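You operate a simulated robot arm through the tools that you are given. There is no shell and no other tool. Be economical: measure what you need, move in short steps, check, and stop when the job is done.

You run a simulated two-armed robot. Do the job below in one go: nothing can be reset, and whatever is moved stays where it is left.

## Task
On the top of the machine table, fold the wiping rag in half.

Only the result counts: the job must be done as asked and must still hold three seconds after the hand-in. Knocking over, shifting, dropping, spilling or breaking anything else fails it. Flat cloth is picked up by pressing the open fingertips on it (5 to 10 N) and closing them slowly along it; thin cloth reads only 2 to 8 mm in the jaws.

## Robot
Two 7-joint arms with two-finger grippers on one trunk, on a base that drives. Base frame: it is fixed to the floor where the robot stands at the start and does not move with it; the origin is under the middle of the robot, x ahead of it, y to its left, z up; the surface under the hand at the start is at about z = 700. Readings come in mm, degrees, newtons and seconds.
The left shoulder is at the start at [65, 160, 1028], the right one opposite. With the tool pointing down near the work surface each hand reaches from about 300 to 760 mm from the robot's upright axis, wherever it stands, measured 20 degrees to its own side. Places, roughly: top of the machine table [600, 100, 700]. Payload 2.45 kg a hand.
The TCP of each hand is the grasp point between the finger pads, 26 mm short of the fingertips. In the tool frame z runs along the fingers and y along their closing line. The gripper opens to 96 mm. The gripper's body begins 69 mm behind the TCP.
Orientation is told as [roll, pitch, yaw] about the base's x, y, z axes, in that order, counted from this pose: with the fingers straight down and closing along the base's y, the tool's x points along the base's -x, its y along +y and its z along -z.

## Interface
- The arms move only by the tool servo_tool. It takes "left_deltas", "right_deltas" or both (then of equal length, played together; a hand with none holds still); each is one flat list of numbers, 7 for each row, row after row: the shift along the base's x, y, z in mm, then the turn, a rotation vector about the base's x, y, z in rad, then the finger opening in mm, from 0 to 96. In form: [x, y, z, ax, ay, az, hand, x, y, z, ax, ay, az, hand, ...]. A call has 1 to 12 rows; each row shifts and turns the commanded pose from where the row before left it. A row lasts 0.2 s, in which the tool goes at most 50 mm and 8.6 degrees; a call with a longer step from one row to the next is refused whole, and so is a gripper value outside its range. Where a pose cannot be reached the arm comes as near as it can. A force on the tool above 40 N (or 10 N above the force at the start of the call, whichever is more), or a blocked arm, ends the call early, and 0.2 s more pass. The fingers move at their own pace and stop on an object; they squeeze with about 24 N. The grip force told is the motor's: it shows also when the fingers shut on nothing. Time passes only in rows, and 0.2 s behind the last, so rows that do not move let the fingers close. It gives the time, the measured TCP pose, the force on the tool (base axes), the opening and the grip force at its end, in the units of the frame above (readings bear some noise), with the torque about the TCP (base axes, N m) and any sound that the robot's microphone picked up.
- Cameras (640 x 400 px; columns grow to the right, rows downward): "scene" is now at [163.2, 10.6, 1477.6]; the picture's right is [0.20, -0.98, -0.00], its down [-0.91, -0.19, -0.36] and it looks along [0.35, 0.07, -0.93] (base axes); focal length 281 px, centre (320, 200). "left" rides on the left gripper at [82, -3, -98] in its tool frame; the picture's right is [0.04, 1.00, 0.00], its down [-0.73, 0.03, -0.68] and it looks along [-0.68, 0.03, 0.73] (tool axes); focal length 256 px, centre (320, 200). "right" rides on the right gripper at [82, 3, -98] in its tool frame; the picture's right is [-0.04, 1.00, 0.00], its down [-0.73, -0.03, -0.68] and it looks along [-0.68, -0.03, 0.73] (tool axes); focal length 256 px, centre (320, 200).
- capture(camera): a new picture of that camera. No time passes.
- slide_trunk(by): slides the trunk up (or, below 0, down) by that many mm; the arms and the scene camera ride with it, the base frame stays. It gives what a move gives, with no picture.
- drive_base(legs): drives the robot by 1 to 6 legs, each [ahead, left, turn to the left] in mm, mm and degrees, along the robot's own axes; the way and the turn of a leg run together, so that a leg with both is an arc; at most 1500 mm and 180 degrees a leg. The arms and the cameras ride along, it lands a little off, and it stops where it bumps. It gives what a move gives.
- turn_head(pan, tilt): turns the head with the scene camera to pan (to the left, within 120 degrees either way) and tilt (down, from -29 to 69), counted from straight ahead of the robot. It gives what a move gives.
- measure_at(camera, pixels): for up to 12 pixels [column, row] of the newest picture of that camera ("zoom" is the newest enlarged one), the place [x, y, z] in the base frame of the surface seen there, good to about 3 mm. No time passes.
- close_up(camera, box): a new picture of the part [left, top, right, bottom] of that camera's present view, enlarged. No time passes.
- sign_off(): hands the job in; it is judged then, once.

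Go step by step. Measure first, check grasps and placings, and put right what went wrong. The budget is 80 turns and 58 pictures, counting those below and the enlarged ones. Unless the task says otherwise, let go and move clear before handing in.

The tools are called after "Emit:" as a command line: name --argument value ..., lists and objects as JSON in quotes. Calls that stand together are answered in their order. servo_tool: Moves the arms, as the interface text tells. Its arguments: {"type":"object","properties":{"left_deltas":{"type":"array"},"right_deltas":{"type":"array"}},"required":[]} The other tools are called the same way: slide_trunk (by) slides the trunk up or down; drive_base (legs) drives the base; turn_head (pan, tilt) turns the head that bears the scene camera; capture (camera) takes a picture; measure_at (camera, pixels) gives the place of the surface under pixels of a picture; close_up (camera, box) takes an enlarged picture of a part of a camera's view; sign_off () hands the job in.

At the start:

```text
time: 0.0
left_tool_pos: [438.2, 109.6, 857.1]
left_tcp_rot: [0.1, 0.0, 0.0]
left_wrist_force: [0.6, 0.3, 0.8]
left_moment: [-0.03, 0.0, 0.01]
left_opening: 95.9
left_gripper_force: 0.1
right_tool_pos: [509.7, -288.9, 902.3]
right_tcp_rot: [0.0, 0.2, 0.0]
right_wrist_force: [0.0, -0.3, 0.1]
right_moment: [0.0, 0.04, -0.01]
right_opening: 96.0
right_gripper_force: 0.1
trunk travel left (down, up): [-200.0, 367.0]
robot x, y, heading: [-0.1, -0.9, -0.1]
head pan, tilt: [11.6, 68.8]
```

scene: 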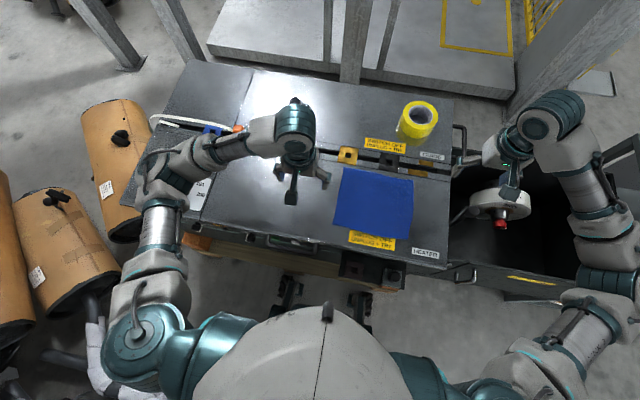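
right: 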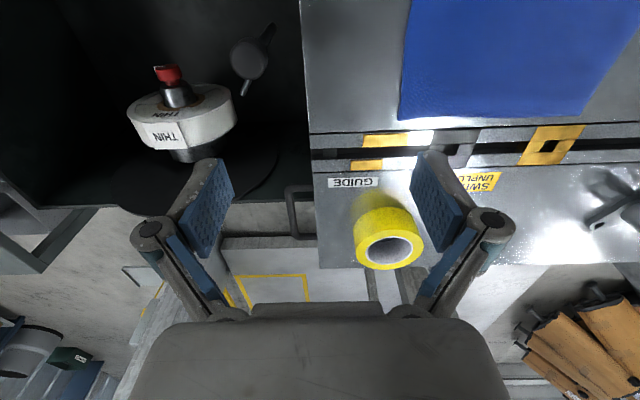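
left: 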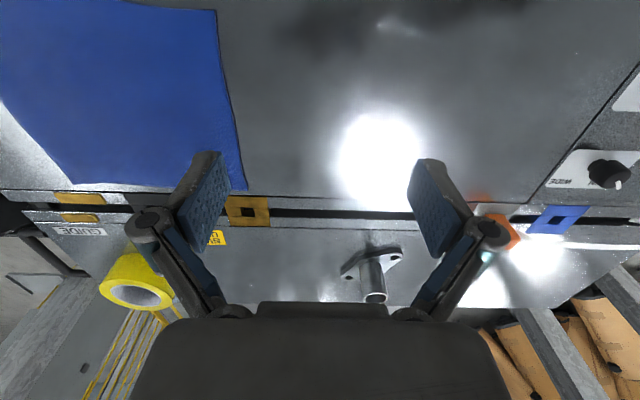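

The blue rag lies at about scene pixels (334-413, 167-238). I'll take an enlarged view and measure its corners.

Emit:
close_up --camera "scene" --box '[300, 130, 460, 270]'

Emit:
measure_at --camera "scene" --pixels '[[344, 169], [411, 181], [407, 237], [336, 225], [375, 205], [320, 215], [430, 215], [348, 155], [418, 120], [375, 241]]'

```text
2.86 times, centred on (380, 200) of scene
```

zoom: 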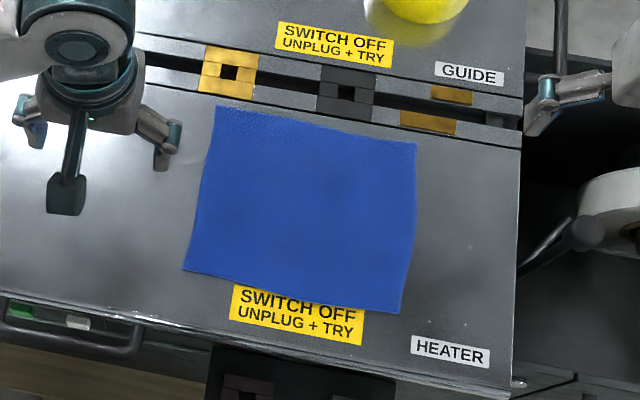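

```text
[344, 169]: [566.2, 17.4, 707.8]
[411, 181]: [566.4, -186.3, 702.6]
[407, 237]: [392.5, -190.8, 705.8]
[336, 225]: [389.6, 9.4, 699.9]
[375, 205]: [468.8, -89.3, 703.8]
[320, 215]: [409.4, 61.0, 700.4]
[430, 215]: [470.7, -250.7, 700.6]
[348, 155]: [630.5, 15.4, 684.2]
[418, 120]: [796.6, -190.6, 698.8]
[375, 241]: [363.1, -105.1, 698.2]
```

The zoom shows the rag's corners at (216,106), (416,144), (400,313) and (183,270). I'll measure these precisely, along with the table around them.

Emit:
measure_at --camera "zoom" --pixels '[[218, 109], [413, 147], [397, 309], [188, 268], [315, 127], [407, 230], [290, 288], [202, 190], [300, 205], [450, 230], [160, 210], [330, 100]]'

Emit:
capture --camera "left"

```text
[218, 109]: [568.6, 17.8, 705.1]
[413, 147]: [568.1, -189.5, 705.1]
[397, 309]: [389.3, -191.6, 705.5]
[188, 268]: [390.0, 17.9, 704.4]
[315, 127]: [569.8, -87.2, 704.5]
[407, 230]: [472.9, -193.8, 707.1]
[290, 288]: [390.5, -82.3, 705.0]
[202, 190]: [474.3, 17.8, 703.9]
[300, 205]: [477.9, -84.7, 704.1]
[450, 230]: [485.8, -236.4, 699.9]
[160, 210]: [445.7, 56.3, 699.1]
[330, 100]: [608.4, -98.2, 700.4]
```

```text
53 pictures are left
```

left: 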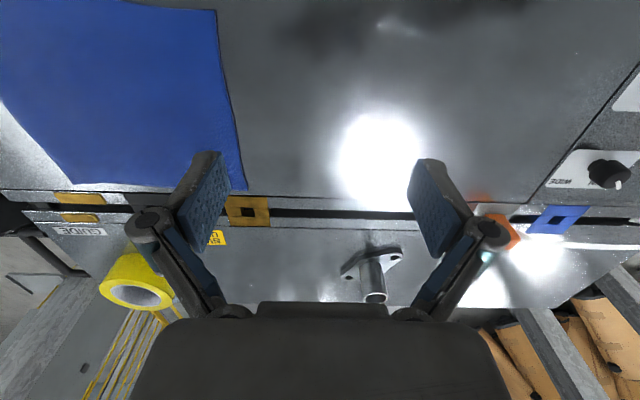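

The rag spans x 390–569 and y -192–18, and its top is at about z 705. I plan to pinch the two far corners and fold the far edge onto the near edge, tilting the hands as I go. First I'll test in the air whether the tilted end pose over the near edge can be reached.

Emit:
servo_tool --left_deltas '[-4.3, -15.7, -5, 0, -0.131, 0, 40, -4.3, -15.7, -5, 0, -0.131, 0, 40, -4.3, -15.7, -5, 0, -0.131, 0, 40, -4.3, -15.7, -5, 0, -0.131, 0, 40, -4.3, -15.7, -5, 0, -0.131, 0, 40, -4.3, -15.7, -5, 0, -0.131, 0, 40, -4.3, -15.7, -5, 0, -0.131, 0, 40, -4.3, -15.7, -5, 0, -0.131, 0, 40, 0, 0, 0, 0, 0, 0, 40]' --right_deltas '[-13.2, 16.4, -10.6, 0, -0.131, 0, 40, -13.2, 16.4, -10.6, 0, -0.131, 0, 40, -13.2, 16.4, -10.6, 0, -0.131, 0, 40, -13.2, 16.4, -10.6, 0, -0.131, 0, 40, -13.2, 16.4, -10.6, 0, -0.131, 0, 40, -13.2, 16.4, -10.6, 0, -0.131, 0, 40, -13.2, 16.4, -10.6, 0, -0.131, 0, 40, -13.2, 16.4, -10.6, 0, -0.131, 0, 40, 0, 0, 0, 0, 0, 0, 40]'

Emit:
capture --camera "scene"

```text
time: 2.0
left_tool_pos: [400.9, -14.7, 817.5]
left_tcp_rot: [0.0, -60.3, -0.1]
left_wrist_force: [-0.6, 0.5, -0.3]
left_moment: [-0.02, 0.01, 0.01]
left_opening: 39.8
left_gripper_force: 0.2
right_tool_pos: [455.6, -142.5, 804.7]
right_tcp_rot: [0.0, -60.3, -0.1]
right_wrist_force: [0.2, 0.0, 0.3]
right_moment: [0.0, -0.01, 0.03]
right_opening: 40.2
right_gripper_force: 0.1
right hand out of reach, approached as far as the arm can: row 5, 6, 7, 8
trunk travel left (down, up): [-200.0, 367.0]
robot x, y, heading: [1.2, -1.1, 0.1]
head pan, tilt: [11.6, 68.8]
```

```text
52 pictures are left
```

scene: 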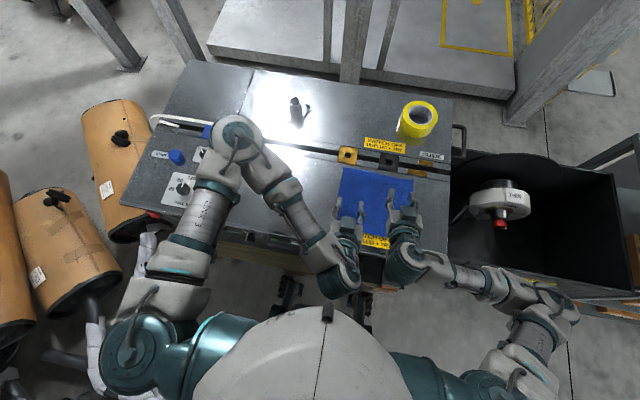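

The left hand reached the pose, but the right ran out of reach about 50 mm short. I'll back the robot off and centre it on the rag.

Emit:
drive_base --legs '[[-100, 0, 0], [0, -80, 0]]'

Emit:
capture --camera "scene"

```text
time: 3.8
left_tool_pos: [301.4, -54.8, 817.9]
left_tcp_rot: [-3.7, -60.1, 3.3]
left_wrist_force: [0.1, 1.8, -0.6]
left_moment: [-0.01, -0.02, -0.09]
left_opening: 40.1
left_gripper_force: 0.1
right_tool_pos: [357.2, -183.0, 811.7]
right_tcp_rot: [-3.6, -60.2, 3.0]
right_wrist_force: [0.5, 2.8, 0.4]
right_moment: [-0.1, 0.04, -0.24]
right_opening: 40.1
right_gripper_force: 0.0
trunk travel left (down, up): [-200.0, 367.0]
robot x, y, heading: [-97.5, -69.6, 0.1]
head pan, tilt: [11.6, 68.8]
```

```text
51 pictures are left
```

scene: 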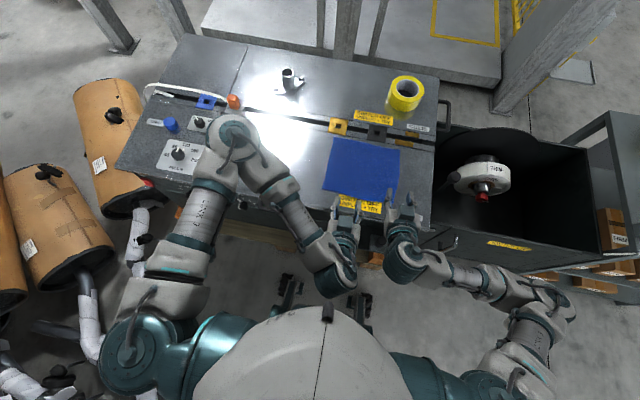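

The base has moved and the arms still show sway, so I'll let them settle before re-testing the end pose.

Emit:
servo_tool --left_deltas '[0, 0, 0, 0, 0, 0, 40, 0, 0, 0, 0, 0, 0, 40]' --right_deltas '[0, 0, 0, 0, 0, 0, 40, 0, 0, 0, 0, 0, 0, 40]'

```text
time: 4.4
left_tool_pos: [298.9, -80.8, 819.8]
left_tcp_rot: [-0.1, -60.3, 0.1]
left_wrist_force: [-0.1, 0.0, 0.6]
left_moment: [0.0, -0.02, -0.02]
left_opening: 39.9
left_gripper_force: 0.0
right_tool_pos: [354.7, -209.3, 807.8]
right_tcp_rot: [0.2, -60.6, -0.1]
right_wrist_force: [0.3, -0.2, -0.2]
right_moment: [0.01, 0.05, 0.0]
right_opening: 40.2
right_gripper_force: 0.0
trunk travel left (down, up): [-200.0, 367.0]
robot x, y, heading: [-100.8, -70.2, -0.1]
head pan, tilt: [11.6, 68.8]
```

Settled. Next I'll test the near placing pose, left (404,-16,760) and right (404,-158,760), with the tilt at -60.

Emit:
servo_tool --left_deltas '[26, 16, -15, 0, 0, 0, 40, 26, 16, -15, 0, 0, 0, 40, 26, 16, -15, 0, 0, 0, 40, 27, 17, -15, 0, 0, 0, 40, 0, 0, 0, 0, 0, 0, 40]' --right_deltas '[12, 13, -12, 0, 0, 0, 40, 12, 13, -12, 0, 0, 0, 40, 12, 13, -12, 0, 0, 0, 40, 13, 12, -12, 0, 0, 0, 40, 0, 0, 0, 0, 0, 0, 40]'

Emit:
capture --camera "scene"

```text
time: 5.6
left_tool_pos: [403.6, -4.3, 759.4]
left_tcp_rot: [-1.2, -60.4, 1.2]
left_wrist_force: [0.0, 0.3, -1.4]
left_moment: [-0.01, 0.03, -0.03]
left_opening: 39.7
left_gripper_force: 0.0
right_tool_pos: [403.5, -149.7, 762.5]
right_tcp_rot: [-1.3, -60.5, 1.2]
right_wrist_force: [0.0, -0.2, -0.8]
right_moment: [0.0, 0.0, 0.01]
right_opening: 39.9
right_gripper_force: 0.1
trunk travel left (down, up): [-200.0, 367.0]
robot x, y, heading: [-98.5, -67.6, -0.1]
head pan, tilt: [11.6, 68.8]
```

```text
50 pictures are left
```

scene: 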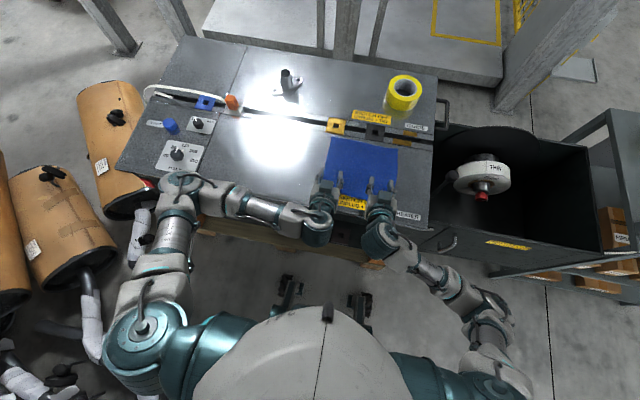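

Both hands reach it. Now I'll move above the far corners while turning to +20° of tilt.

Emit:
servo_tool --left_deltas '[12.8, 0, 8, 0, 0.1164, 0, 40, 12.8, 0, 8, 0, 0.1164, 0, 40, 12.8, 0, 8, 0, 0.1164, 0, 40, 12.8, 0, 8, 0, 0.1164, 0, 40, 12.8, 0, 0, 0, 0.1164, 0, 40, 12.8, 0, 0, 0, 0.1164, 0, 40, 12.8, 0, 0, 0, 0.1164, 0, 40, 12.8, 0, 0, 0, 0.1164, 0, 40, 12.8, 0, 0, 0, 0.1164, 0, 40, 12.8, 0, 0, 0, 0.1164, 0, 40, 12.8, 0, 0, 0, 0.1164, 0, 40, 12.8, 0, 0, 0, 0.1164, 0, 40]' --right_deltas '[12.8, 0, 8, 0, 0.1164, 0, 40, 12.8, 0, 8, 0, 0.1164, 0, 40, 12.8, 0, 8, 0, 0.1164, 0, 40, 12.8, 0, 8, 0, 0.1164, 0, 40, 12.8, 0, 0, 0, 0.1164, 0, 40, 12.8, 0, 0, 0, 0.1164, 0, 40, 12.8, 0, 0, 0, 0.1164, 0, 40, 12.8, 0, 0, 0, 0.1164, 0, 40, 12.8, 0, 0, 0, 0.1164, 0, 40, 12.8, 0, 0, 0, 0.1164, 0, 40, 12.8, 0, 0, 0, 0.1164, 0, 40, 12.8, 0, 0, 0, 0.1164, 0, 40]'

Emit:
servo_tool --left_deltas '[0, 0, 0, 0, 0, 0, 40, 0, 0, 0, 0, 0, 0, 40]' --right_deltas '[0, 0, 0, 0, 0, 0, 40, 0, 0, 0, 0, 0, 0, 40]'

Emit:
capture --camera "scene"

Emit:
capture --camera "left"

```text
time: 8.2
left_tool_pos: [535.8, -10.2, 796.8]
left_tcp_rot: [0.3, 19.5, 0.2]
left_wrist_force: [-0.8, -0.9, 0.3]
left_moment: [0.07, 0.01, -0.03]
left_opening: 39.9
left_gripper_force: 0.1
left hand out of reach, approached as far as the arm can: row 12
right_tool_pos: [552.4, -160.3, 792.7]
right_tcp_rot: [0.3, 15.3, 0.5]
right_wrist_force: [0.6, -1.0, 0.1]
right_moment: [0.06, 0.0, -0.04]
right_opening: 39.8
right_gripper_force: 0.0
right hand out of reach, approached as far as the arm can: row 12
trunk travel left (down, up): [-200.0, 367.0]
robot x, y, heading: [-104.6, -72.2, -0.0]
head pan, tilt: [11.6, 68.8]
```

```text
time: 8.8
left_tool_pos: [536.7, 3.5, 794.3]
left_tcp_rot: [-0.2, 19.7, 0.3]
left_wrist_force: [0.9, 0.4, -1.2]
left_moment: [-0.05, -0.01, -0.02]
left_opening: 39.9
left_gripper_force: 0.0
right_tool_pos: [552.8, -146.1, 792.7]
right_tcp_rot: [-0.2, 15.2, 0.3]
right_wrist_force: [0.7, 1.0, 0.3]
right_moment: [-0.07, 0.01, 0.0]
right_opening: 40.1
right_gripper_force: 0.0
trunk travel left (down, up): [-200.0, 367.0]
robot x, y, heading: [-97.9, -63.8, 0.0]
head pan, tilt: [11.6, 68.8]
```

```text
49 pictures are left
```

scene: 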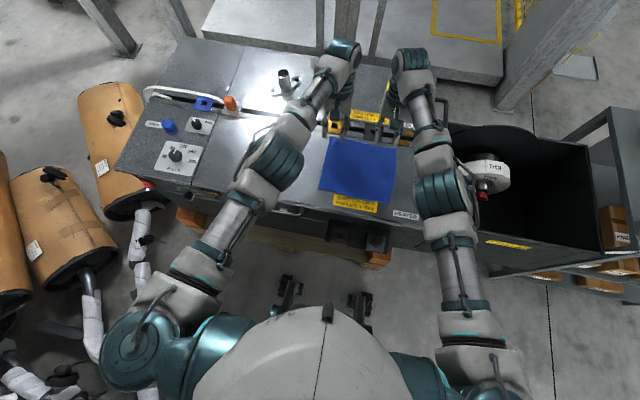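

```text
48 pictures are left
```

left: 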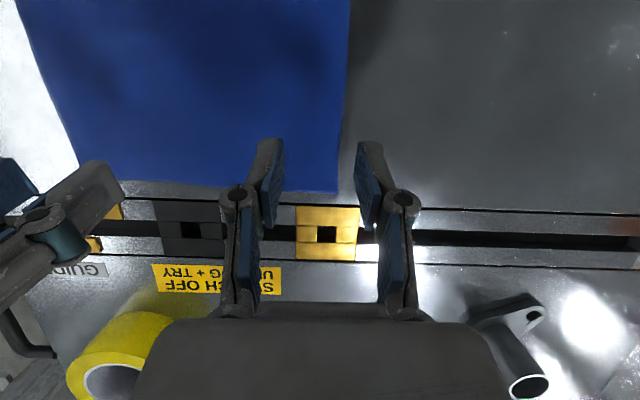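

Both arms are at full stretch at +20°, and the base sways a little. I'll reduce the tilt to about +5° and let everything settle.

Emit:
servo_tool --left_deltas '[0, 0, 0, 0, -0.065, 0, 40, 0, 0, 0, 0, -0.065, 0, 40, 0, 0, 0, 0, -0.065, 0, 40, 0, 0, 0, 0, -0.065, 0, 40, 0, 0, 0, 0, 0, 0, 40, 0, 0, 0, 0, 0, 0, 40, 0, 0, 0, 0, 0, 0, 40, 0, 0, 0, 0, 0, 0, 40, 0, 0, 0, 0, 0, 0, 40]' --right_deltas '[0, 0, 0, 0, -0.045, 0, 40, 0, 0, 0, 0, -0.045, 0, 40, 0, 0, 0, 0, -0.045, 0, 40, 0, 0, 0, 0, -0.045, 0, 40, 0, 0, 0, 0, 0, 0, 40, 0, 0, 0, 0, 0, 0, 40, 0, 0, 0, 0, 0, 0, 40, 0, 0, 0, 0, 0, 0, 40, 0, 0, 0, 0, 0, 0, 40]'

```text
time: 10.8
left_tool_pos: [532.4, -2.5, 795.3]
left_tcp_rot: [0.1, 4.8, 0.4]
left_wrist_force: [0.2, 0.2, -0.2]
left_moment: [0.01, -0.02, 0.02]
left_opening: 39.8
left_gripper_force: 0.0
right_tool_pos: [550.4, -154.8, 792.6]
right_tcp_rot: [0.1, 4.9, 0.3]
right_wrist_force: [-0.4, 0.4, -0.1]
right_moment: [0.0, -0.02, 0.0]
right_opening: 39.8
right_gripper_force: 0.0
trunk travel left (down, up): [-200.0, 367.0]
robot x, y, heading: [-100.3, -69.5, 0.0]
head pan, tilt: [11.6, 68.8]
```

Settled. I'll align over the corners at about z 750.

Emit:
servo_tool --left_deltas '[5, -3, -9, 0, 0, 0, 40, 5, -3, -9, 0, 0, 0, 40, 5, -3, -9, 0, 0, 0, 40, 5, -3, -9, 0, 0, 0, 40, 5, -2, -9, 0, 0, 0, 40, 0, 0, 0, 0, 0, 0, 40, 0, 0, 0, 0, 0, 0, 40, 0, 0, 0, 0, 0, 0, 40]' --right_deltas '[2, -1, -9, 0, 0, 0, 40, 2, -1, -9, 0, 0, 0, 40, 2, -1, -9, 0, 0, 0, 40, 2, -1, -9, 0, 0, 0, 40, 0, 0, -7, 0, 0, 0, 40, 0, 0, 0, 0, 0, 0, 40, 0, 0, 0, 0, 0, 0, 40, 0, 0, 0, 0, 0, 0, 40]'

Emit:
capture --camera "left"

Emit:
capture --camera "right"

```text
time: 12.6
left_tool_pos: [558.7, -15.6, 750.4]
left_tcp_rot: [0.0, 4.8, 0.3]
left_wrist_force: [0.6, 0.1, -0.3]
left_moment: [-0.01, 0.01, -0.01]
left_opening: 40.1
left_gripper_force: 0.1
right_tool_pos: [557.8, -157.9, 750.2]
right_tcp_rot: [0.2, 4.9, 0.3]
right_wrist_force: [0.0, 0.4, 0.9]
right_moment: [0.01, -0.03, 0.01]
right_opening: 40.2
right_gripper_force: 0.0
trunk travel left (down, up): [-200.0, 367.0]
robot x, y, heading: [-99.1, -72.7, -0.0]
head pan, tilt: [11.6, 68.8]
```

```text
47 pictures are left
```

left: 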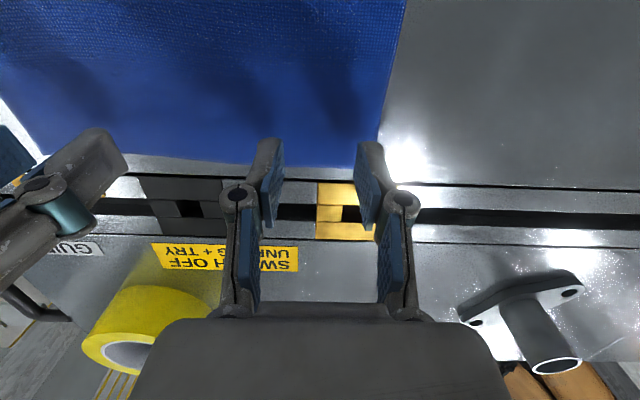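

```text
46 pictures are left
```

right: 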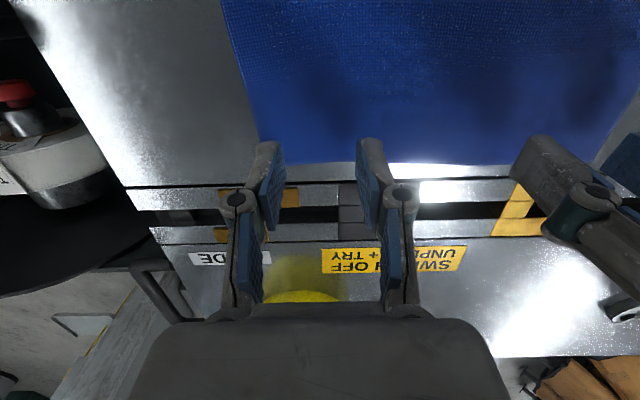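

Before pressing down, I'll check the cloth's edge position from the wrist cameras (edge at about row 160).

Emit:
measure_at --camera "left" --pixels '[[320, 155], [320, 162], [220, 155], [381, 110], [263, 145], [372, 145], [320, 175]]'

Emit:
measure_at --camera "right" --pixels '[[320, 152], [320, 159], [247, 110], [265, 148], [370, 146], [430, 155]]'

```text
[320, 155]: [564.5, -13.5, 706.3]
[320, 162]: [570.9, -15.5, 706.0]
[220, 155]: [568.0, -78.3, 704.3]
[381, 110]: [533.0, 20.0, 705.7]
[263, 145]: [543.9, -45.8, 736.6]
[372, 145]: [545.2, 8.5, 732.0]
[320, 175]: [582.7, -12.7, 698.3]
```

```text
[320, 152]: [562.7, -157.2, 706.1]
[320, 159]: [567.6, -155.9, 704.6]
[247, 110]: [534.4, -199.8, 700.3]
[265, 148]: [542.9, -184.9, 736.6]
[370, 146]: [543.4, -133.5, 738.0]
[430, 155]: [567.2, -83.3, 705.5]
```

The fingers sit over the cloth just inside the edge, x about 545–569. I'll descend to first contact.

Emit:
servo_tool --left_deltas '[0, 0, -4, 0, 0, 0, 40, 0, 0, -4, 0, 0, 0, 40, 0, 0, -4, 0, 0, 0, 40, 0, 0, -4, 0, 0, 0, 40, 0, 0, -2, 0, 0, 0, 40, 0, 0, 0, 0, 0, 0, 40, 0, 0, 0, 0, 0, 0, 40]' --right_deltas '[0, 0, -4, 0, 0, 0, 40, 0, 0, -4, 0, 0, 0, 40, 0, 0, -4, 0, 0, 0, 40, 0, 0, -4, 0, 0, 0, 40, 0, 0, -2, 0, 0, 0, 40, 0, 0, 0, 0, 0, 0, 40, 0, 0, 0, 0, 0, 0, 40]'

```text
time: 14.2
left_tool_pos: [558.9, -15.4, 732.2]
left_tcp_rot: [-0.1, 4.8, 0.2]
left_wrist_force: [-0.1, 0.1, -0.1]
left_moment: [0.0, -0.01, 0.01]
left_opening: 40.0
left_gripper_force: 0.1
right_tool_pos: [558.6, -158.2, 733.3]
right_tcp_rot: [0.1, 4.9, 0.3]
right_wrist_force: [-1.4, 0.3, 0.0]
right_moment: [-0.03, -0.01, 0.0]
right_opening: 40.1
right_gripper_force: 0.0
trunk travel left (down, up): [-200.0, 367.0]
robot x, y, heading: [-98.4, -68.6, -0.0]
head pan, tilt: [11.6, 68.8]
```

No contact yet. I'll go down in small steps.

Emit:
servo_tool --left_deltas '[0, 0, -1, 0, 0, 0, 40, 0, 0, -1, 0, 0, 0, 40, 0, 0, -1, 0, 0, 0, 40, 0, 0, 0, 0, 0, 0, 40]' --right_deltas '[0, 0, -1, 0, 0, 0, 40, 0, 0, -1, 0, 0, 0, 40, 0, 0, -1, 0, 0, 0, 40, 0, 0, 0, 0, 0, 0, 40]'

```text
time: 15.2
left_tool_pos: [558.0, -16.4, 729.2]
left_tcp_rot: [0.1, 4.7, 0.2]
left_wrist_force: [0.2, -0.5, 2.9]
left_moment: [0.01, -0.01, 0.01]
left_opening: 40.1
left_gripper_force: 0.2
right_tool_pos: [558.4, -157.8, 729.8]
right_tcp_rot: [0.1, 4.9, 0.4]
right_wrist_force: [1.1, -0.3, 2.6]
right_moment: [0.01, -0.02, 0.0]
right_opening: 40.2
right_gripper_force: 0.1
trunk travel left (down, up): [-200.0, 367.0]
robot x, y, heading: [-101.4, -70.5, 0.1]
head pan, tilt: [11.6, 68.8]
```

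Contact at about 3 N. I'll go down 1 mm more.

Emit:
servo_tool --left_deltas '[0, 0, -1, 0, 0, 0, 40, 0, 0, 0, 0, 0, 0, 40]' --right_deltas '[0, 0, -1, 0, 0, 0, 40, 0, 0, 0, 0, 0, 0, 40]'

```text
time: 15.8
left_tool_pos: [558.5, -14.4, 730.1]
left_tcp_rot: [0.0, 4.5, 0.3]
left_wrist_force: [1.2, -0.4, 5.5]
left_moment: [-0.02, -0.03, 0.0]
left_opening: 40.2
left_gripper_force: 0.4
right_tool_pos: [556.1, -157.3, 729.5]
right_tcp_rot: [0.1, 4.8, 0.3]
right_wrist_force: [0.9, 0.0, 5.2]
right_moment: [-0.02, -0.09, -0.05]
right_opening: 40.2
right_gripper_force: 0.3
trunk travel left (down, up): [-200.0, 367.0]
robot x, y, heading: [-102.2, -66.0, -0.4]
head pan, tilt: [11.6, 68.8]
```

Pressing at 5 N on both hands. I'll add half a millimetre and close slowly.

Emit:
servo_tool --left_deltas '[0, 0, -0.5, 0, 0, 0, 38, 0, 0, 0, 0, 0, 0, 34, 0, 0, 0, 0, 0, 0, 30, 0, 0, 0, 0, 0, 0, 26, 0, 0, 0, 0, 0, 0, 22, 0, 0, 0, 0, 0, 0, 18, 0, 0, 0, 0, 0, 0, 14, 0, 0, 0, 0, 0, 0, 10, 0, 0, 0, 0, 0, 0, 6, 0, 0, 0, 0, 0, 0, 2, 0, 0, 0, 0, 0, 0, 0, 0, 0, 0, 0, 0, 0, 0]' --right_deltas '[0, 0, -0.5, 0, 0, 0, 38, 0, 0, 0, 0, 0, 0, 34, 0, 0, 0, 0, 0, 0, 30, 0, 0, 0, 0, 0, 0, 26, 0, 0, 0, 0, 0, 0, 22, 0, 0, 0, 0, 0, 0, 18, 0, 0, 0, 0, 0, 0, 14, 0, 0, 0, 0, 0, 0, 10, 0, 0, 0, 0, 0, 0, 6, 0, 0, 0, 0, 0, 0, 2, 0, 0, 0, 0, 0, 0, 0, 0, 0, 0, 0, 0, 0, 0]'

Emit:
capture --camera "left"

Emit:
capture --camera "right"

```text
time: 18.4
left_tool_pos: [557.5, -15.3, 729.0]
left_tcp_rot: [0.0, 4.7, 0.3]
left_wrist_force: [-1.5, -0.7, 9.6]
left_moment: [-0.04, 0.03, -0.01]
left_opening: 3.4
left_gripper_force: 24.1
right_tool_pos: [556.5, -158.4, 730.4]
right_tcp_rot: [0.1, 4.7, 0.3]
right_wrist_force: [-1.2, -0.3, 8.5]
right_moment: [-0.07, -0.04, -0.03]
right_opening: 0.0
right_gripper_force: 23.8
trunk travel left (down, up): [-200.0, 367.0]
robot x, y, heading: [-101.7, -71.5, 0.1]
head pan, tilt: [11.6, 68.8]
```

```text
45 pictures are left
```

left: 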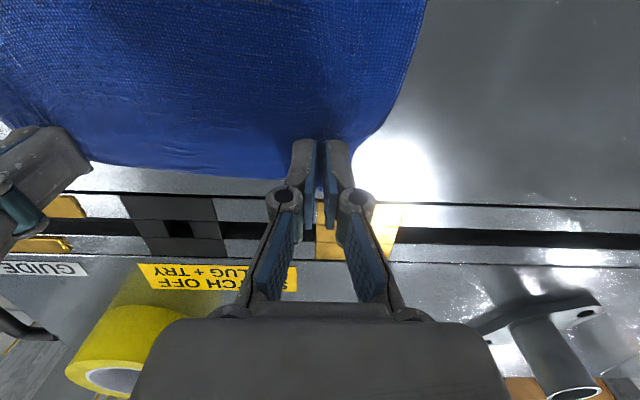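

```text
44 pictures are left
```

right: 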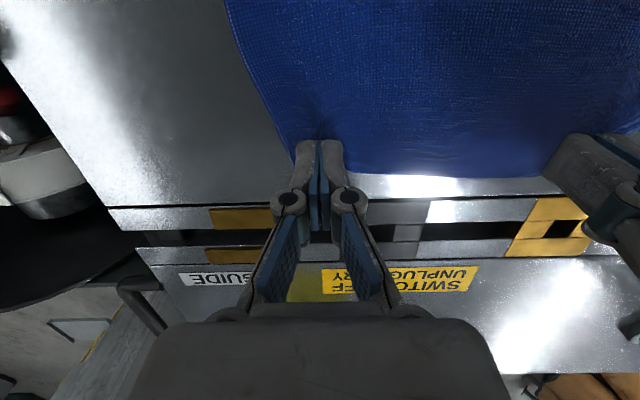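

The left hand holds cloth (3.4 mm), but the right closed on nothing (0.0 mm). I'll reopen the right while it's still pressed, so the cloth spreads again, then look.

Emit:
servo_tool --right_deltas '[0, 0, 0, 0, 0, 0, 10, 0, 0, 0, 0, 0, 0, 20, 0, 0, 0, 0, 0, 0, 30, 0, 0, 0, 0, 0, 0, 40, 0, 0, 6, 0, 0, 0, 40, 0, 0, 6, 0, 0, 0, 40, 0, 0, 0, 0, 0, 0, 40]'

Emit:
capture --camera "right"

```text
time: 20.0
left_tool_pos: [557.6, -15.3, 729.0]
left_tcp_rot: [0.0, 4.7, 0.2]
left_wrist_force: [-2.3, -0.2, 11.0]
left_moment: [0.04, 0.02, 0.02]
left_opening: 3.4
left_gripper_force: 24.1
right_tool_pos: [555.8, -157.5, 739.9]
right_tcp_rot: [0.1, 4.9, 0.3]
right_wrist_force: [0.1, 0.1, -0.3]
right_moment: [0.01, 0.0, -0.04]
right_opening: 40.1
right_gripper_force: 0.0
trunk travel left (down, up): [-200.0, 367.0]
robot x, y, heading: [-97.9, -67.5, -0.1]
head pan, tilt: [11.6, 68.8]
```

```text
43 pictures are left
```

right: 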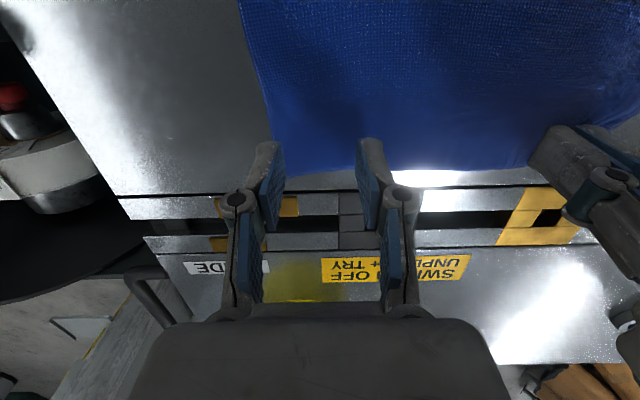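

The corner has moved inward, to about (278,165). I'll measure it.

Emit:
measure_at --camera "right" --pixels '[[290, 160], [320, 160], [345, 160], [270, 120], [258, 75], [430, 160]]'

```text
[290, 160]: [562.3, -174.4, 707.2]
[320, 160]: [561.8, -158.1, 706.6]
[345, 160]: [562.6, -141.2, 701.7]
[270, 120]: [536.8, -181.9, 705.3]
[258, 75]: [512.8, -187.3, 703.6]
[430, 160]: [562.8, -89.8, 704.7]
```

The corner is now at about (564,-178). I'll recentre the right hand to x 549, y -148 and press a little harder this time.

Emit:
servo_tool --right_deltas '[-3.5, 5, 0, 0, 0, 0, 40, -3.5, 5, 0, 0, 0, 0, 40, 0, 0, -4, 0, 0, 0, 40, 0, 0, -4, 0, 0, 0, 40, 0, 0, -2, 0, 0, 0, 40, 0, 0, -1, 0, 0, 0, 40, 0, 0, -1, 0, 0, 0, 40, 0, 0, 0, 0, 0, 0, 40, 0, 0, 0, 0, 0, 0, 40]'

```text
time: 22.0
left_tool_pos: [558.4, -14.0, 728.3]
left_tcp_rot: [0.0, 4.7, 0.3]
left_wrist_force: [1.2, -1.3, 7.3]
left_moment: [-0.03, -0.06, -0.01]
left_opening: 3.0
left_gripper_force: 23.4
right_tool_pos: [549.2, -147.9, 729.7]
right_tcp_rot: [0.1, 4.7, 0.3]
right_wrist_force: [0.1, -0.2, 8.5]
right_moment: [0.01, -0.06, 0.01]
right_opening: 39.1
right_gripper_force: 0.0
trunk travel left (down, up): [-200.0, 367.0]
robot x, y, heading: [-105.4, -68.5, 0.3]
head pan, tilt: [11.6, 68.8]
```

Pressing at 8.5 N. I'll close the right hand slowly.

Emit:
servo_tool --right_deltas '[0, 0, 0, 0, 0, 0, 37, 0, 0, 0, 0, 0, 0, 34, 0, 0, 0, 0, 0, 0, 31, 0, 0, 0, 0, 0, 0, 28, 0, 0, 0, 0, 0, 0, 25, 0, 0, 0, 0, 0, 0, 22, 0, 0, 0, 0, 0, 0, 19, 0, 0, 0, 0, 0, 0, 16, 0, 0, 0, 0, 0, 0, 13, 0, 0, 0, 0, 0, 0, 10, 0, 0, 0, 0, 0, 0, 7, 0, 0, 0, 0, 0, 0, 4]'

Emit:
servo_tool --right_deltas '[0, 0, 0, 0, 0, 0, 2, 0, 0, 0, 0, 0, 0, 0, 0, 0, 0, 0, 0, 0, 0]'

Emit:
capture --camera "right"

```text
time: 24.6
left_tool_pos: [556.5, -15.8, 730.7]
left_tcp_rot: [-0.1, 4.7, 0.3]
left_wrist_force: [0.9, -8.1, 6.3]
left_moment: [-0.25, -0.03, 0.05]
left_opening: 4.0
left_gripper_force: 24.0
right_tool_pos: [548.0, -146.1, 728.5]
right_tcp_rot: [0.1, 4.8, 0.4]
right_wrist_force: [0.9, 8.8, 15.8]
right_moment: [0.21, -0.06, 0.04]
right_opening: 5.0
right_gripper_force: 24.0
trunk travel left (down, up): [-200.0, 367.0]
robot x, y, heading: [-101.6, -68.7, 0.0]
head pan, tilt: [11.6, 68.8]
```

```text
time: 25.4
left_tool_pos: [556.7, -14.8, 730.6]
left_tcp_rot: [0.0, 4.6, 0.3]
left_wrist_force: [-0.1, -10.2, 6.6]
left_moment: [-0.25, -0.01, 0.05]
left_opening: 4.1
left_gripper_force: 24.1
right_tool_pos: [549.7, -146.0, 729.3]
right_tcp_rot: [0.1, 4.8, 0.3]
right_wrist_force: [-1.3, 10.3, 14.3]
right_moment: [0.26, -0.05, 0.06]
right_opening: 4.8
right_gripper_force: 23.9
trunk travel left (down, up): [-200.0, 367.0]
robot x, y, heading: [-99.3, -69.4, 0.1]
head pan, tilt: [11.6, 68.8]
```

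```text
42 pictures are left
```

right: 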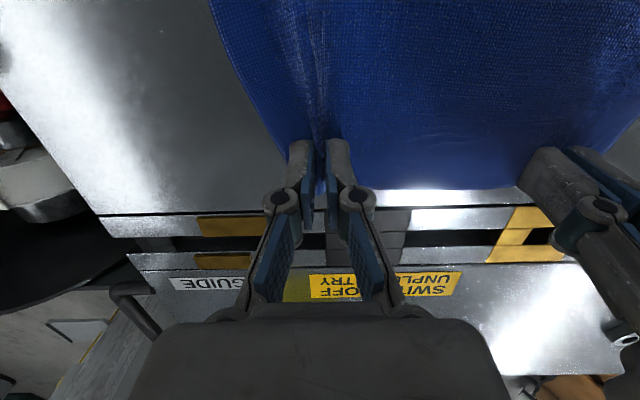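

Both hands now hold cloth (4.1 and 4.8 mm), with about 10 N of tension between them. I'll ease the hands 4 mm together and lift 25 mm to check the grasp.

Emit:
servo_tool --left_deltas '[0, -2, 3, 0, 0, 0, 0, 0, -2, 3, 0, 0, 0, 0, -2, 0, 5, 0, -0.05, 0, 0, -2, 0, 5, 0, -0.05, 0, 0, -3, 0, 5, 0, -0.05, 0, 0, -3, 0, 5, 0, -0.05, 0, 0, 0, 0, 0, 0, 0, 0, 0, 0, 0, 0, 0, 0, 0, 0]' --right_deltas '[0, 2, 3, 0, 0, 0, 0, 0, 2, 3, 0, 0, 0, 0, -2, 0, 5, 0, -0.05, 0, 0, -2, 0, 5, 0, -0.05, 0, 0, -3, 0, 5, 0, -0.05, 0, 0, -3, 0, 5, 0, -0.05, 0, 0, 0, 0, 0, 0, 0, 0, 0, 0, 0, 0, 0, 0, 0, 0]'

Emit:
capture --camera "scene"

Emit:
capture --camera "right"

```text
time: 27.2
left_tool_pos: [546.5, -18.8, 754.7]
left_tcp_rot: [-0.2, -6.7, 0.3]
left_wrist_force: [0.0, -2.8, 0.3]
left_moment: [-0.07, 0.0, 0.04]
left_opening: 3.5
left_gripper_force: 23.9
right_tool_pos: [540.3, -143.7, 754.5]
right_tcp_rot: [0.0, -6.6, 0.2]
right_wrist_force: [0.0, 3.1, 0.5]
right_moment: [0.04, 0.0, 0.0]
right_opening: 4.2
right_gripper_force: 23.8
trunk travel left (down, up): [-200.0, 367.0]
robot x, y, heading: [-98.4, -64.8, 0.1]
head pan, tilt: [11.6, 68.8]
```

```text
41 pictures are left
```

scene: 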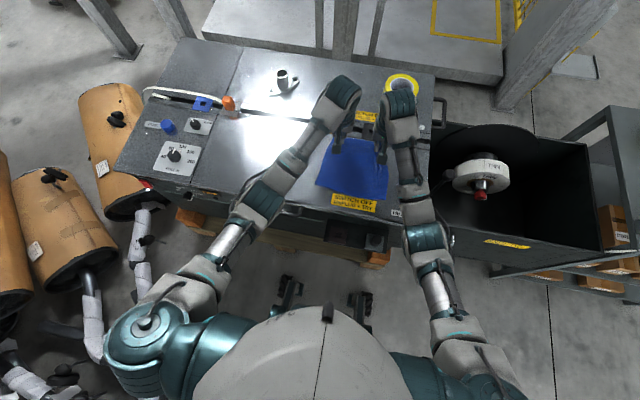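

```text
40 pictures are left
```

right: 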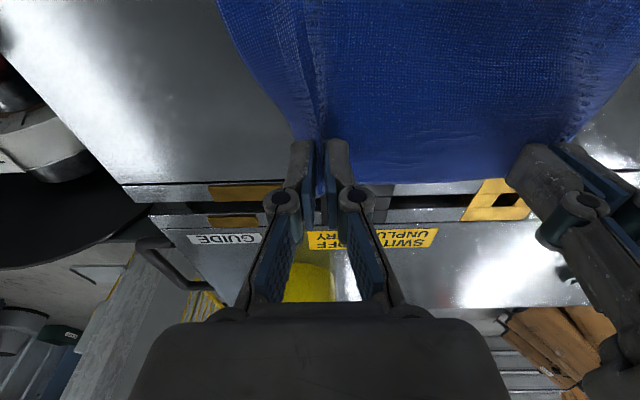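

Both grasps hold. Now the first half of the arc: up, toward the robot, tilting as it goes.

Emit:
servo_tool --left_deltas '[-6, 0, 4, 0, -0.044, 0, 0, -6, 0, 4, 0, -0.044, 0, 0, -6, 0, 4, 0, -0.044, 0, 0, -6, 0, 4, 0, -0.044, 0, 0, -6, 0, 4, 0, -0.044, 0, 0, -6, 0, 4, 0, -0.044, 0, 0, -6, 0, 4, 0, -0.044, 0, 0, -7, 0, 3, 0, -0.044, 0, 0, -7, 0, 2, 0, -0.044, 0, 0, -7, 0, 2, 0, -0.044, 0, 0, -7, 0, 0, 0, -0.044, 0, 0, -7, 0, 0, 0, -0.044, 0, 0]' --right_deltas '[-6, 0, 4, 0, -0.044, 0, 0, -6, 0, 4, 0, -0.044, 0, 0, -6, 0, 4, 0, -0.044, 0, 0, -6, 0, 4, 0, -0.044, 0, 0, -6, 0, 4, 0, -0.044, 0, 0, -6, 0, 4, 0, -0.044, 0, 0, -6, 0, 4, 0, -0.044, 0, 0, -7, 0, 3, 0, -0.044, 0, 0, -7, 0, 2, 0, -0.044, 0, 0, -7, 0, 2, 0, -0.044, 0, 0, -7, 0, 0, 0, -0.044, 0, 0, -7, 0, 0, 0, -0.044, 0, 0]'

Emit:
capture --camera "scene"

```text
time: 29.8
left_tool_pos: [470.5, -18.2, 789.7]
left_tcp_rot: [-0.3, -37.0, 0.4]
left_wrist_force: [0.4, -2.7, 0.0]
left_moment: [-0.09, 0.05, -0.02]
left_opening: 3.5
left_gripper_force: 24.3
right_tool_pos: [462.9, -142.6, 788.2]
right_tcp_rot: [-0.3, -36.8, 0.4]
right_wrist_force: [-0.3, 2.0, 0.5]
right_moment: [0.01, -0.01, 0.06]
right_opening: 4.5
right_gripper_force: 24.1
trunk travel left (down, up): [-200.0, 367.0]
robot x, y, heading: [-102.1, -70.5, 0.1]
head pan, tilt: [11.6, 68.8]
```

```text
39 pictures are left
```

scene: 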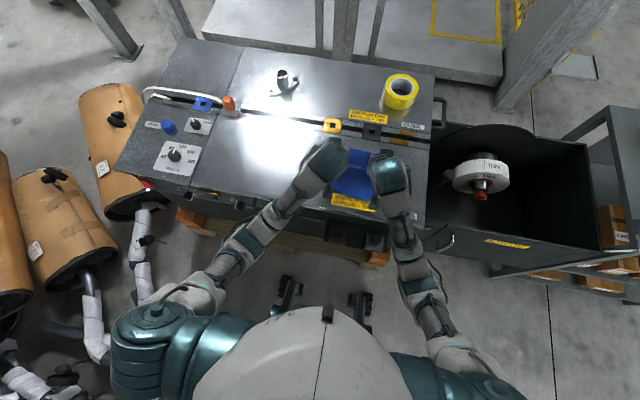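

Going well. Now the second half: over to the near edge, down to about z 755, tilting to -60.

Emit:
servo_tool --left_deltas '[-7, 0, 0, 0, -0.034, 0, 0, -7, 0, 0, 0, -0.034, 0, 0, -7, 0, 0, 0, -0.034, 0, 0, -7, 0, -2, 0, -0.034, 0, 0, -7, 0, -3, 0, -0.034, 0, 0, -7, 0, -4, 0, -0.034, 0, 0, -7, 0, -4, 0, -0.034, 0, 0, -7, 0, -4, 0, -0.034, 0, 0, -7, 0, -4, 0, -0.034, 0, 0, -7, 0, -4, 0, -0.034, 0, 0, -7, 0, -4, 0, -0.034, 0, 0, -5, 0, -4, 0, -0.034, 0, 0]' --right_deltas '[-6.4, 0, 0, 0, -0.034, 0, 0, -6.4, 0, 0, 0, -0.034, 0, 0, -6.4, 0, 0, 0, -0.034, 0, 0, -6.4, 0, -2, 0, -0.034, 0, 0, -6.4, 0, -3, 0, -0.034, 0, 0, -6.4, 0, -4, 0, -0.034, 0, 0, -6.4, 0, -4, 0, -0.034, 0, 0, -6.4, 0, -4, 0, -0.034, 0, 0, -6.4, 0, -4, 0, -0.034, 0, 0, -6.4, 0, -4, 0, -0.034, 0, 0, -6.4, 0, -4, 0, -0.034, 0, 0, -5, 0, -4, 0, -0.034, 0, 0]'

Emit:
close_up --camera "scene" --box '[270, 80, 450, 260]'

Emit:
capture --camera "left"

Emit:
capture --camera "right"

```text
time: 32.4
left_tool_pos: [388.5, -18.8, 755.9]
left_tcp_rot: [-0.7, -60.4, 0.6]
left_wrist_force: [0.9, -4.0, 0.9]
left_moment: [-0.11, -0.04, -0.03]
left_opening: 3.4
left_gripper_force: 24.1
right_tool_pos: [385.3, -143.2, 755.7]
right_tcp_rot: [-0.5, -60.1, 0.6]
right_wrist_force: [-0.5, 2.9, 0.1]
right_moment: [0.04, 0.01, 0.1]
right_opening: 4.2
right_gripper_force: 24.5
trunk travel left (down, up): [-200.0, 367.0]
robot x, y, heading: [-99.4, -69.9, 0.2]
head pan, tilt: [11.6, 68.8]
```

```text
2.22 times, centred on (360, 170) of scene
```

zoom: 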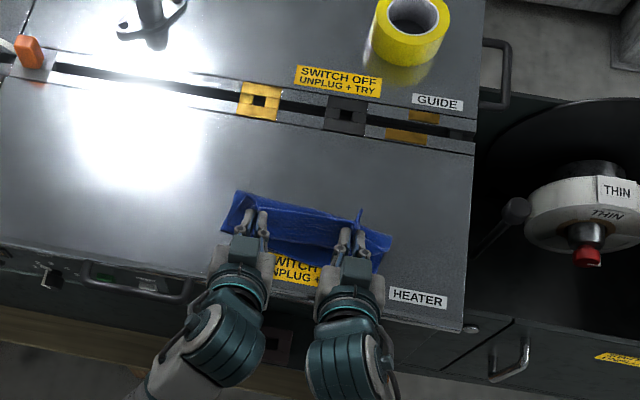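

```text
37 pictures are left
```

left: 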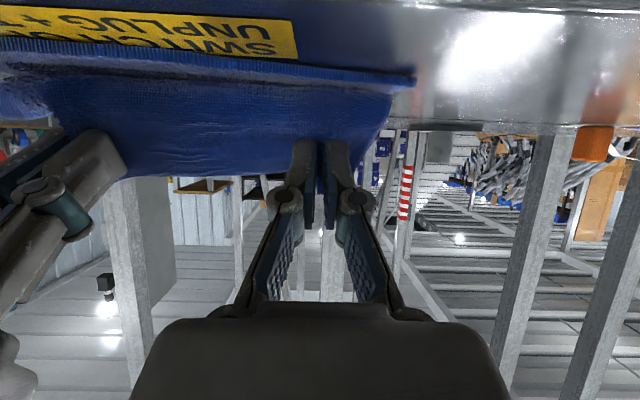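

```text
36 pictures are left
```

right: 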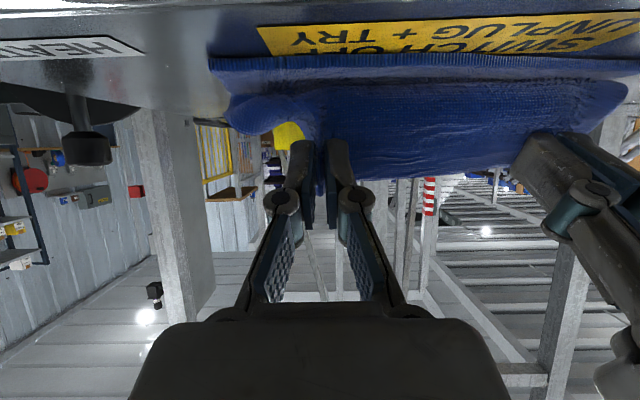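

The upper layer is over the near edge. I'll check where the bottom layer's edges are.

Emit:
measure_at --camera "left" --pixels '[[400, 82], [250, 66], [100, 52], [320, 120], [320, 160], [385, 110]]'

Emit:
measure_at --camera "zoom" --pixels '[[240, 193], [300, 205], [388, 238], [300, 230], [360, 215], [225, 225], [380, 260]]'

```text
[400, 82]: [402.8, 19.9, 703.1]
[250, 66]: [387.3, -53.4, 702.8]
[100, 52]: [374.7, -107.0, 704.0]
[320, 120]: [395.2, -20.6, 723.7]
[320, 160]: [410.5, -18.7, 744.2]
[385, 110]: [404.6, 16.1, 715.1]
```

```text
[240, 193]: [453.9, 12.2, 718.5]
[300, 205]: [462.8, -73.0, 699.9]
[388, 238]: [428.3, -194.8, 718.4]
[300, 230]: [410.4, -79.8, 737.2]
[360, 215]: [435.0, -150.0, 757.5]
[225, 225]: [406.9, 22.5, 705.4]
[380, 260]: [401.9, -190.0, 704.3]
```

The bottom edge lies at about x 390–400, and the upper layer has slack in its loop. I'll lower until the fingertips touch down.

Emit:
servo_tool --left_deltas '[0, 2, -4, 0, 0, 0, 0, 0, 1, -4, 0, 0, 0, 0, 0, 1, -4, 0, 0, 0, 0, 0, 0, -3, 0, 0, 0, 0, 0, 0, -2, 0, 0, 0, 0, 0, 0, 0, 0, 0, 0, 0, 0, 0, 0, 0, 0, 0, 0]' --right_deltas '[0, -2, -4, 0, 0, 0, 0, 0, -2, -4, 0, 0, 0, 0, 0, -2, -4, 0, 0, 0, 0, 0, 0, -3, 0, 0, 0, 0, 0, 0, -2, 0, 0, 0, 0, 0, 0, 0, 0, 0, 0, 0, 0, 0, 0, 0, 0, 0, 0]'

Emit:
close_up --camera "scene" --box '[300, 110, 430, 240]'

Emit:
capture --camera "right"

```text
time: 34.0
left_tool_pos: [388.1, -15.6, 738.8]
left_tcp_rot: [-0.6, -60.3, 0.7]
left_wrist_force: [0.3, -16.3, 0.8]
left_moment: [-0.26, -0.04, -0.35]
left_opening: 4.5
left_gripper_force: 24.0
right_tool_pos: [387.9, -149.9, 739.3]
right_tcp_rot: [-0.4, -60.2, 0.6]
right_wrist_force: [-1.1, 15.4, -0.1]
right_moment: [0.08, 0.01, 0.44]
right_opening: 4.7
right_gripper_force: 23.8
trunk travel left (down, up): [-200.0, 367.0]
robot x, y, heading: [-100.6, -68.1, 0.1]
head pan, tilt: [11.6, 68.8]
```

```text
3.08 times, centred on (365, 175) of scene
```

zoom: 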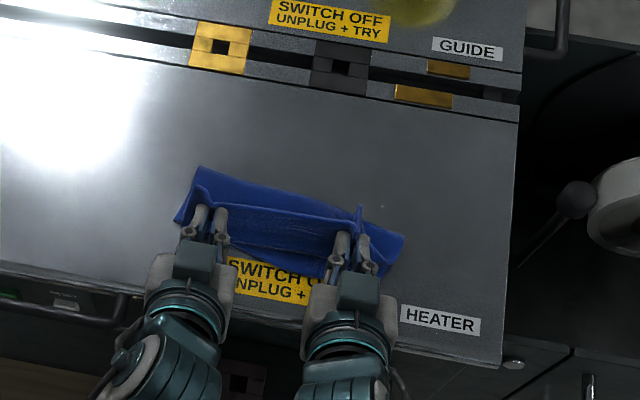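

```text
34 pictures are left
```

right: 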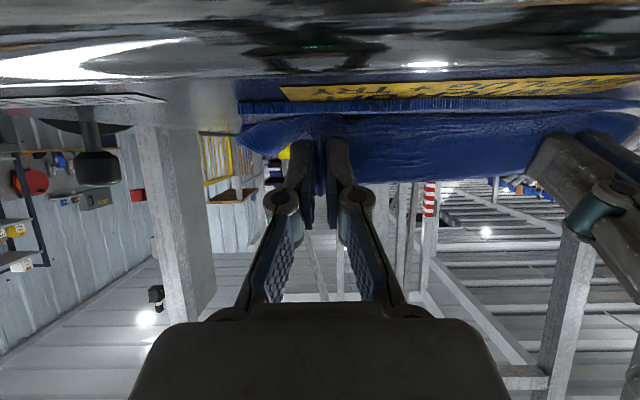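

The edge between the hands is taut (15 N), so I'll ease it back and lower the last few millimetres to contact.

Emit:
servo_tool --left_deltas '[0, -2, 0, 0, 0, 0, 0, 0, 0, -2, 0, 0, 0, 0, 0, 0, -2, 0, 0, 0, 0, 0, 0, -1, 0, 0, 0, 0, 0, 0, 0, 0, 0, 0, 0]' --right_deltas '[0, 2, 0, 0, 0, 0, 0, 0, 1, -2, 0, 0, 0, 0, 0, 0, -2, 0, 0, 0, 0, 0, 0, -1, 0, 0, 0, 0, 0, 0, 0, 0, 0, 0, 0]'

Emit:
measure_at --camera "zoom" --pixels '[[203, 168], [270, 186], [395, 233], [280, 212], [280, 240], [178, 222], [384, 272], [300, 268]]'

```text
time: 35.2
left_tool_pos: [388.8, -16.4, 734.0]
left_tcp_rot: [-0.5, -60.3, 0.6]
left_wrist_force: [1.1, -8.8, 2.9]
left_moment: [-0.18, -0.05, -0.18]
left_opening: 4.2
left_gripper_force: 24.0
right_tool_pos: [389.2, -147.8, 734.3]
right_tcp_rot: [-0.5, -60.1, 0.6]
right_wrist_force: [0.4, 6.8, 4.2]
right_moment: [0.01, -0.07, 0.19]
right_opening: 4.4
right_gripper_force: 24.0
trunk travel left (down, up): [-200.0, 367.0]
robot x, y, heading: [-99.8, -67.8, 0.1]
head pan, tilt: [11.6, 68.8]
```

```text
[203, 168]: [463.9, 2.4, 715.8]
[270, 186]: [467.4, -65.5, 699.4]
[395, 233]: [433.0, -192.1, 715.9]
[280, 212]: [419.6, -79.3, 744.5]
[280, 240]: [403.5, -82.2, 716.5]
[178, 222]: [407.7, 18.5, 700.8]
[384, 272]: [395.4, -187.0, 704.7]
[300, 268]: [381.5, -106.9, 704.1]
```

The fingertips touch at 3–4 N. The lip stands up at x of about 420 and the fold loop is at about 465, so I'll shift the grip 10 mm away from the robot. Then I'll open slowly, back the hands off, and look.

Emit:
servo_tool --left_deltas '[0, 0, 2, 0, 0, 0, 0, 5, 0, 0, 0, 0, 0, 0, 5, 0, 0, 0, 0, 0, 0, 0, 0, -2, 0, 0, 0, 0, 0, 0, 0, 0, 0, 0, 10, 0, 0, 0, 0, 0, 0, 18, 0, 0, 0, 0, 0, 0, 26, 0, 0, 0, 0, 0, 0, 34, -10, 0, 6, 0, 0, 0, 34, -10, 0, 6, 0, 0, 0, 34, -15, 0, 9, 0, 0, 0, 34, -15, 0, 9, 0, 0, 0, 34]' --right_deltas '[0, 0, 2, 0, 0, 0, 0, 5, 0, 0, 0, 0, 0, 0, 5, 0, 0, 0, 0, 0, 0, 0, 0, -2, 0, 0, 0, 0, 0, 0, 0, 0, 0, 0, 10, 0, 0, 0, 0, 0, 0, 18, 0, 0, 0, 0, 0, 0, 26, 0, 0, 0, 0, 0, 0, 34, -10, 0, 6, 0, 0, 0, 34, -10, 0, 6, 0, 0, 0, 34, -15, 0, 9, 0, 0, 0, 34, -15, 0, 9, 0, 0, 0, 34]'

Emit:
close_up --camera "scene" --box '[300, 110, 430, 240]'

Emit:
capture --camera "right"

```text
time: 37.8
left_tool_pos: [346.9, -16.5, 765.5]
left_tcp_rot: [-0.5, -60.3, 0.6]
left_wrist_force: [-0.5, -0.9, -0.8]
left_moment: [0.01, -0.02, 0.03]
left_opening: 34.1
left_gripper_force: 0.0
right_tool_pos: [348.8, -147.7, 765.6]
right_tcp_rot: [-0.4, -60.2, 0.6]
right_wrist_force: [-0.7, 0.0, -0.2]
right_moment: [-0.04, -0.01, 0.0]
right_opening: 34.1
right_gripper_force: 0.0
trunk travel left (down, up): [-200.0, 367.0]
robot x, y, heading: [-99.4, -68.2, -0.0]
head pan, tilt: [11.6, 68.8]
```

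```text
3.08 times, centred on (365, 175) of scene
```

zoom: 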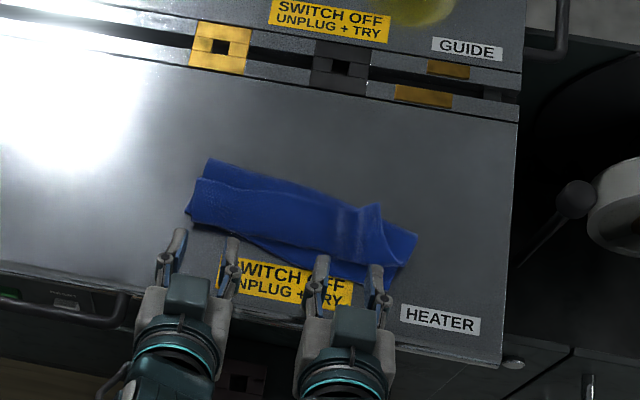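

```text
32 pictures are left
```

right: 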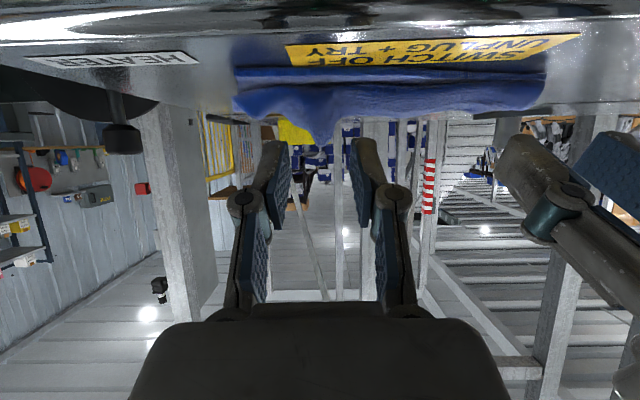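

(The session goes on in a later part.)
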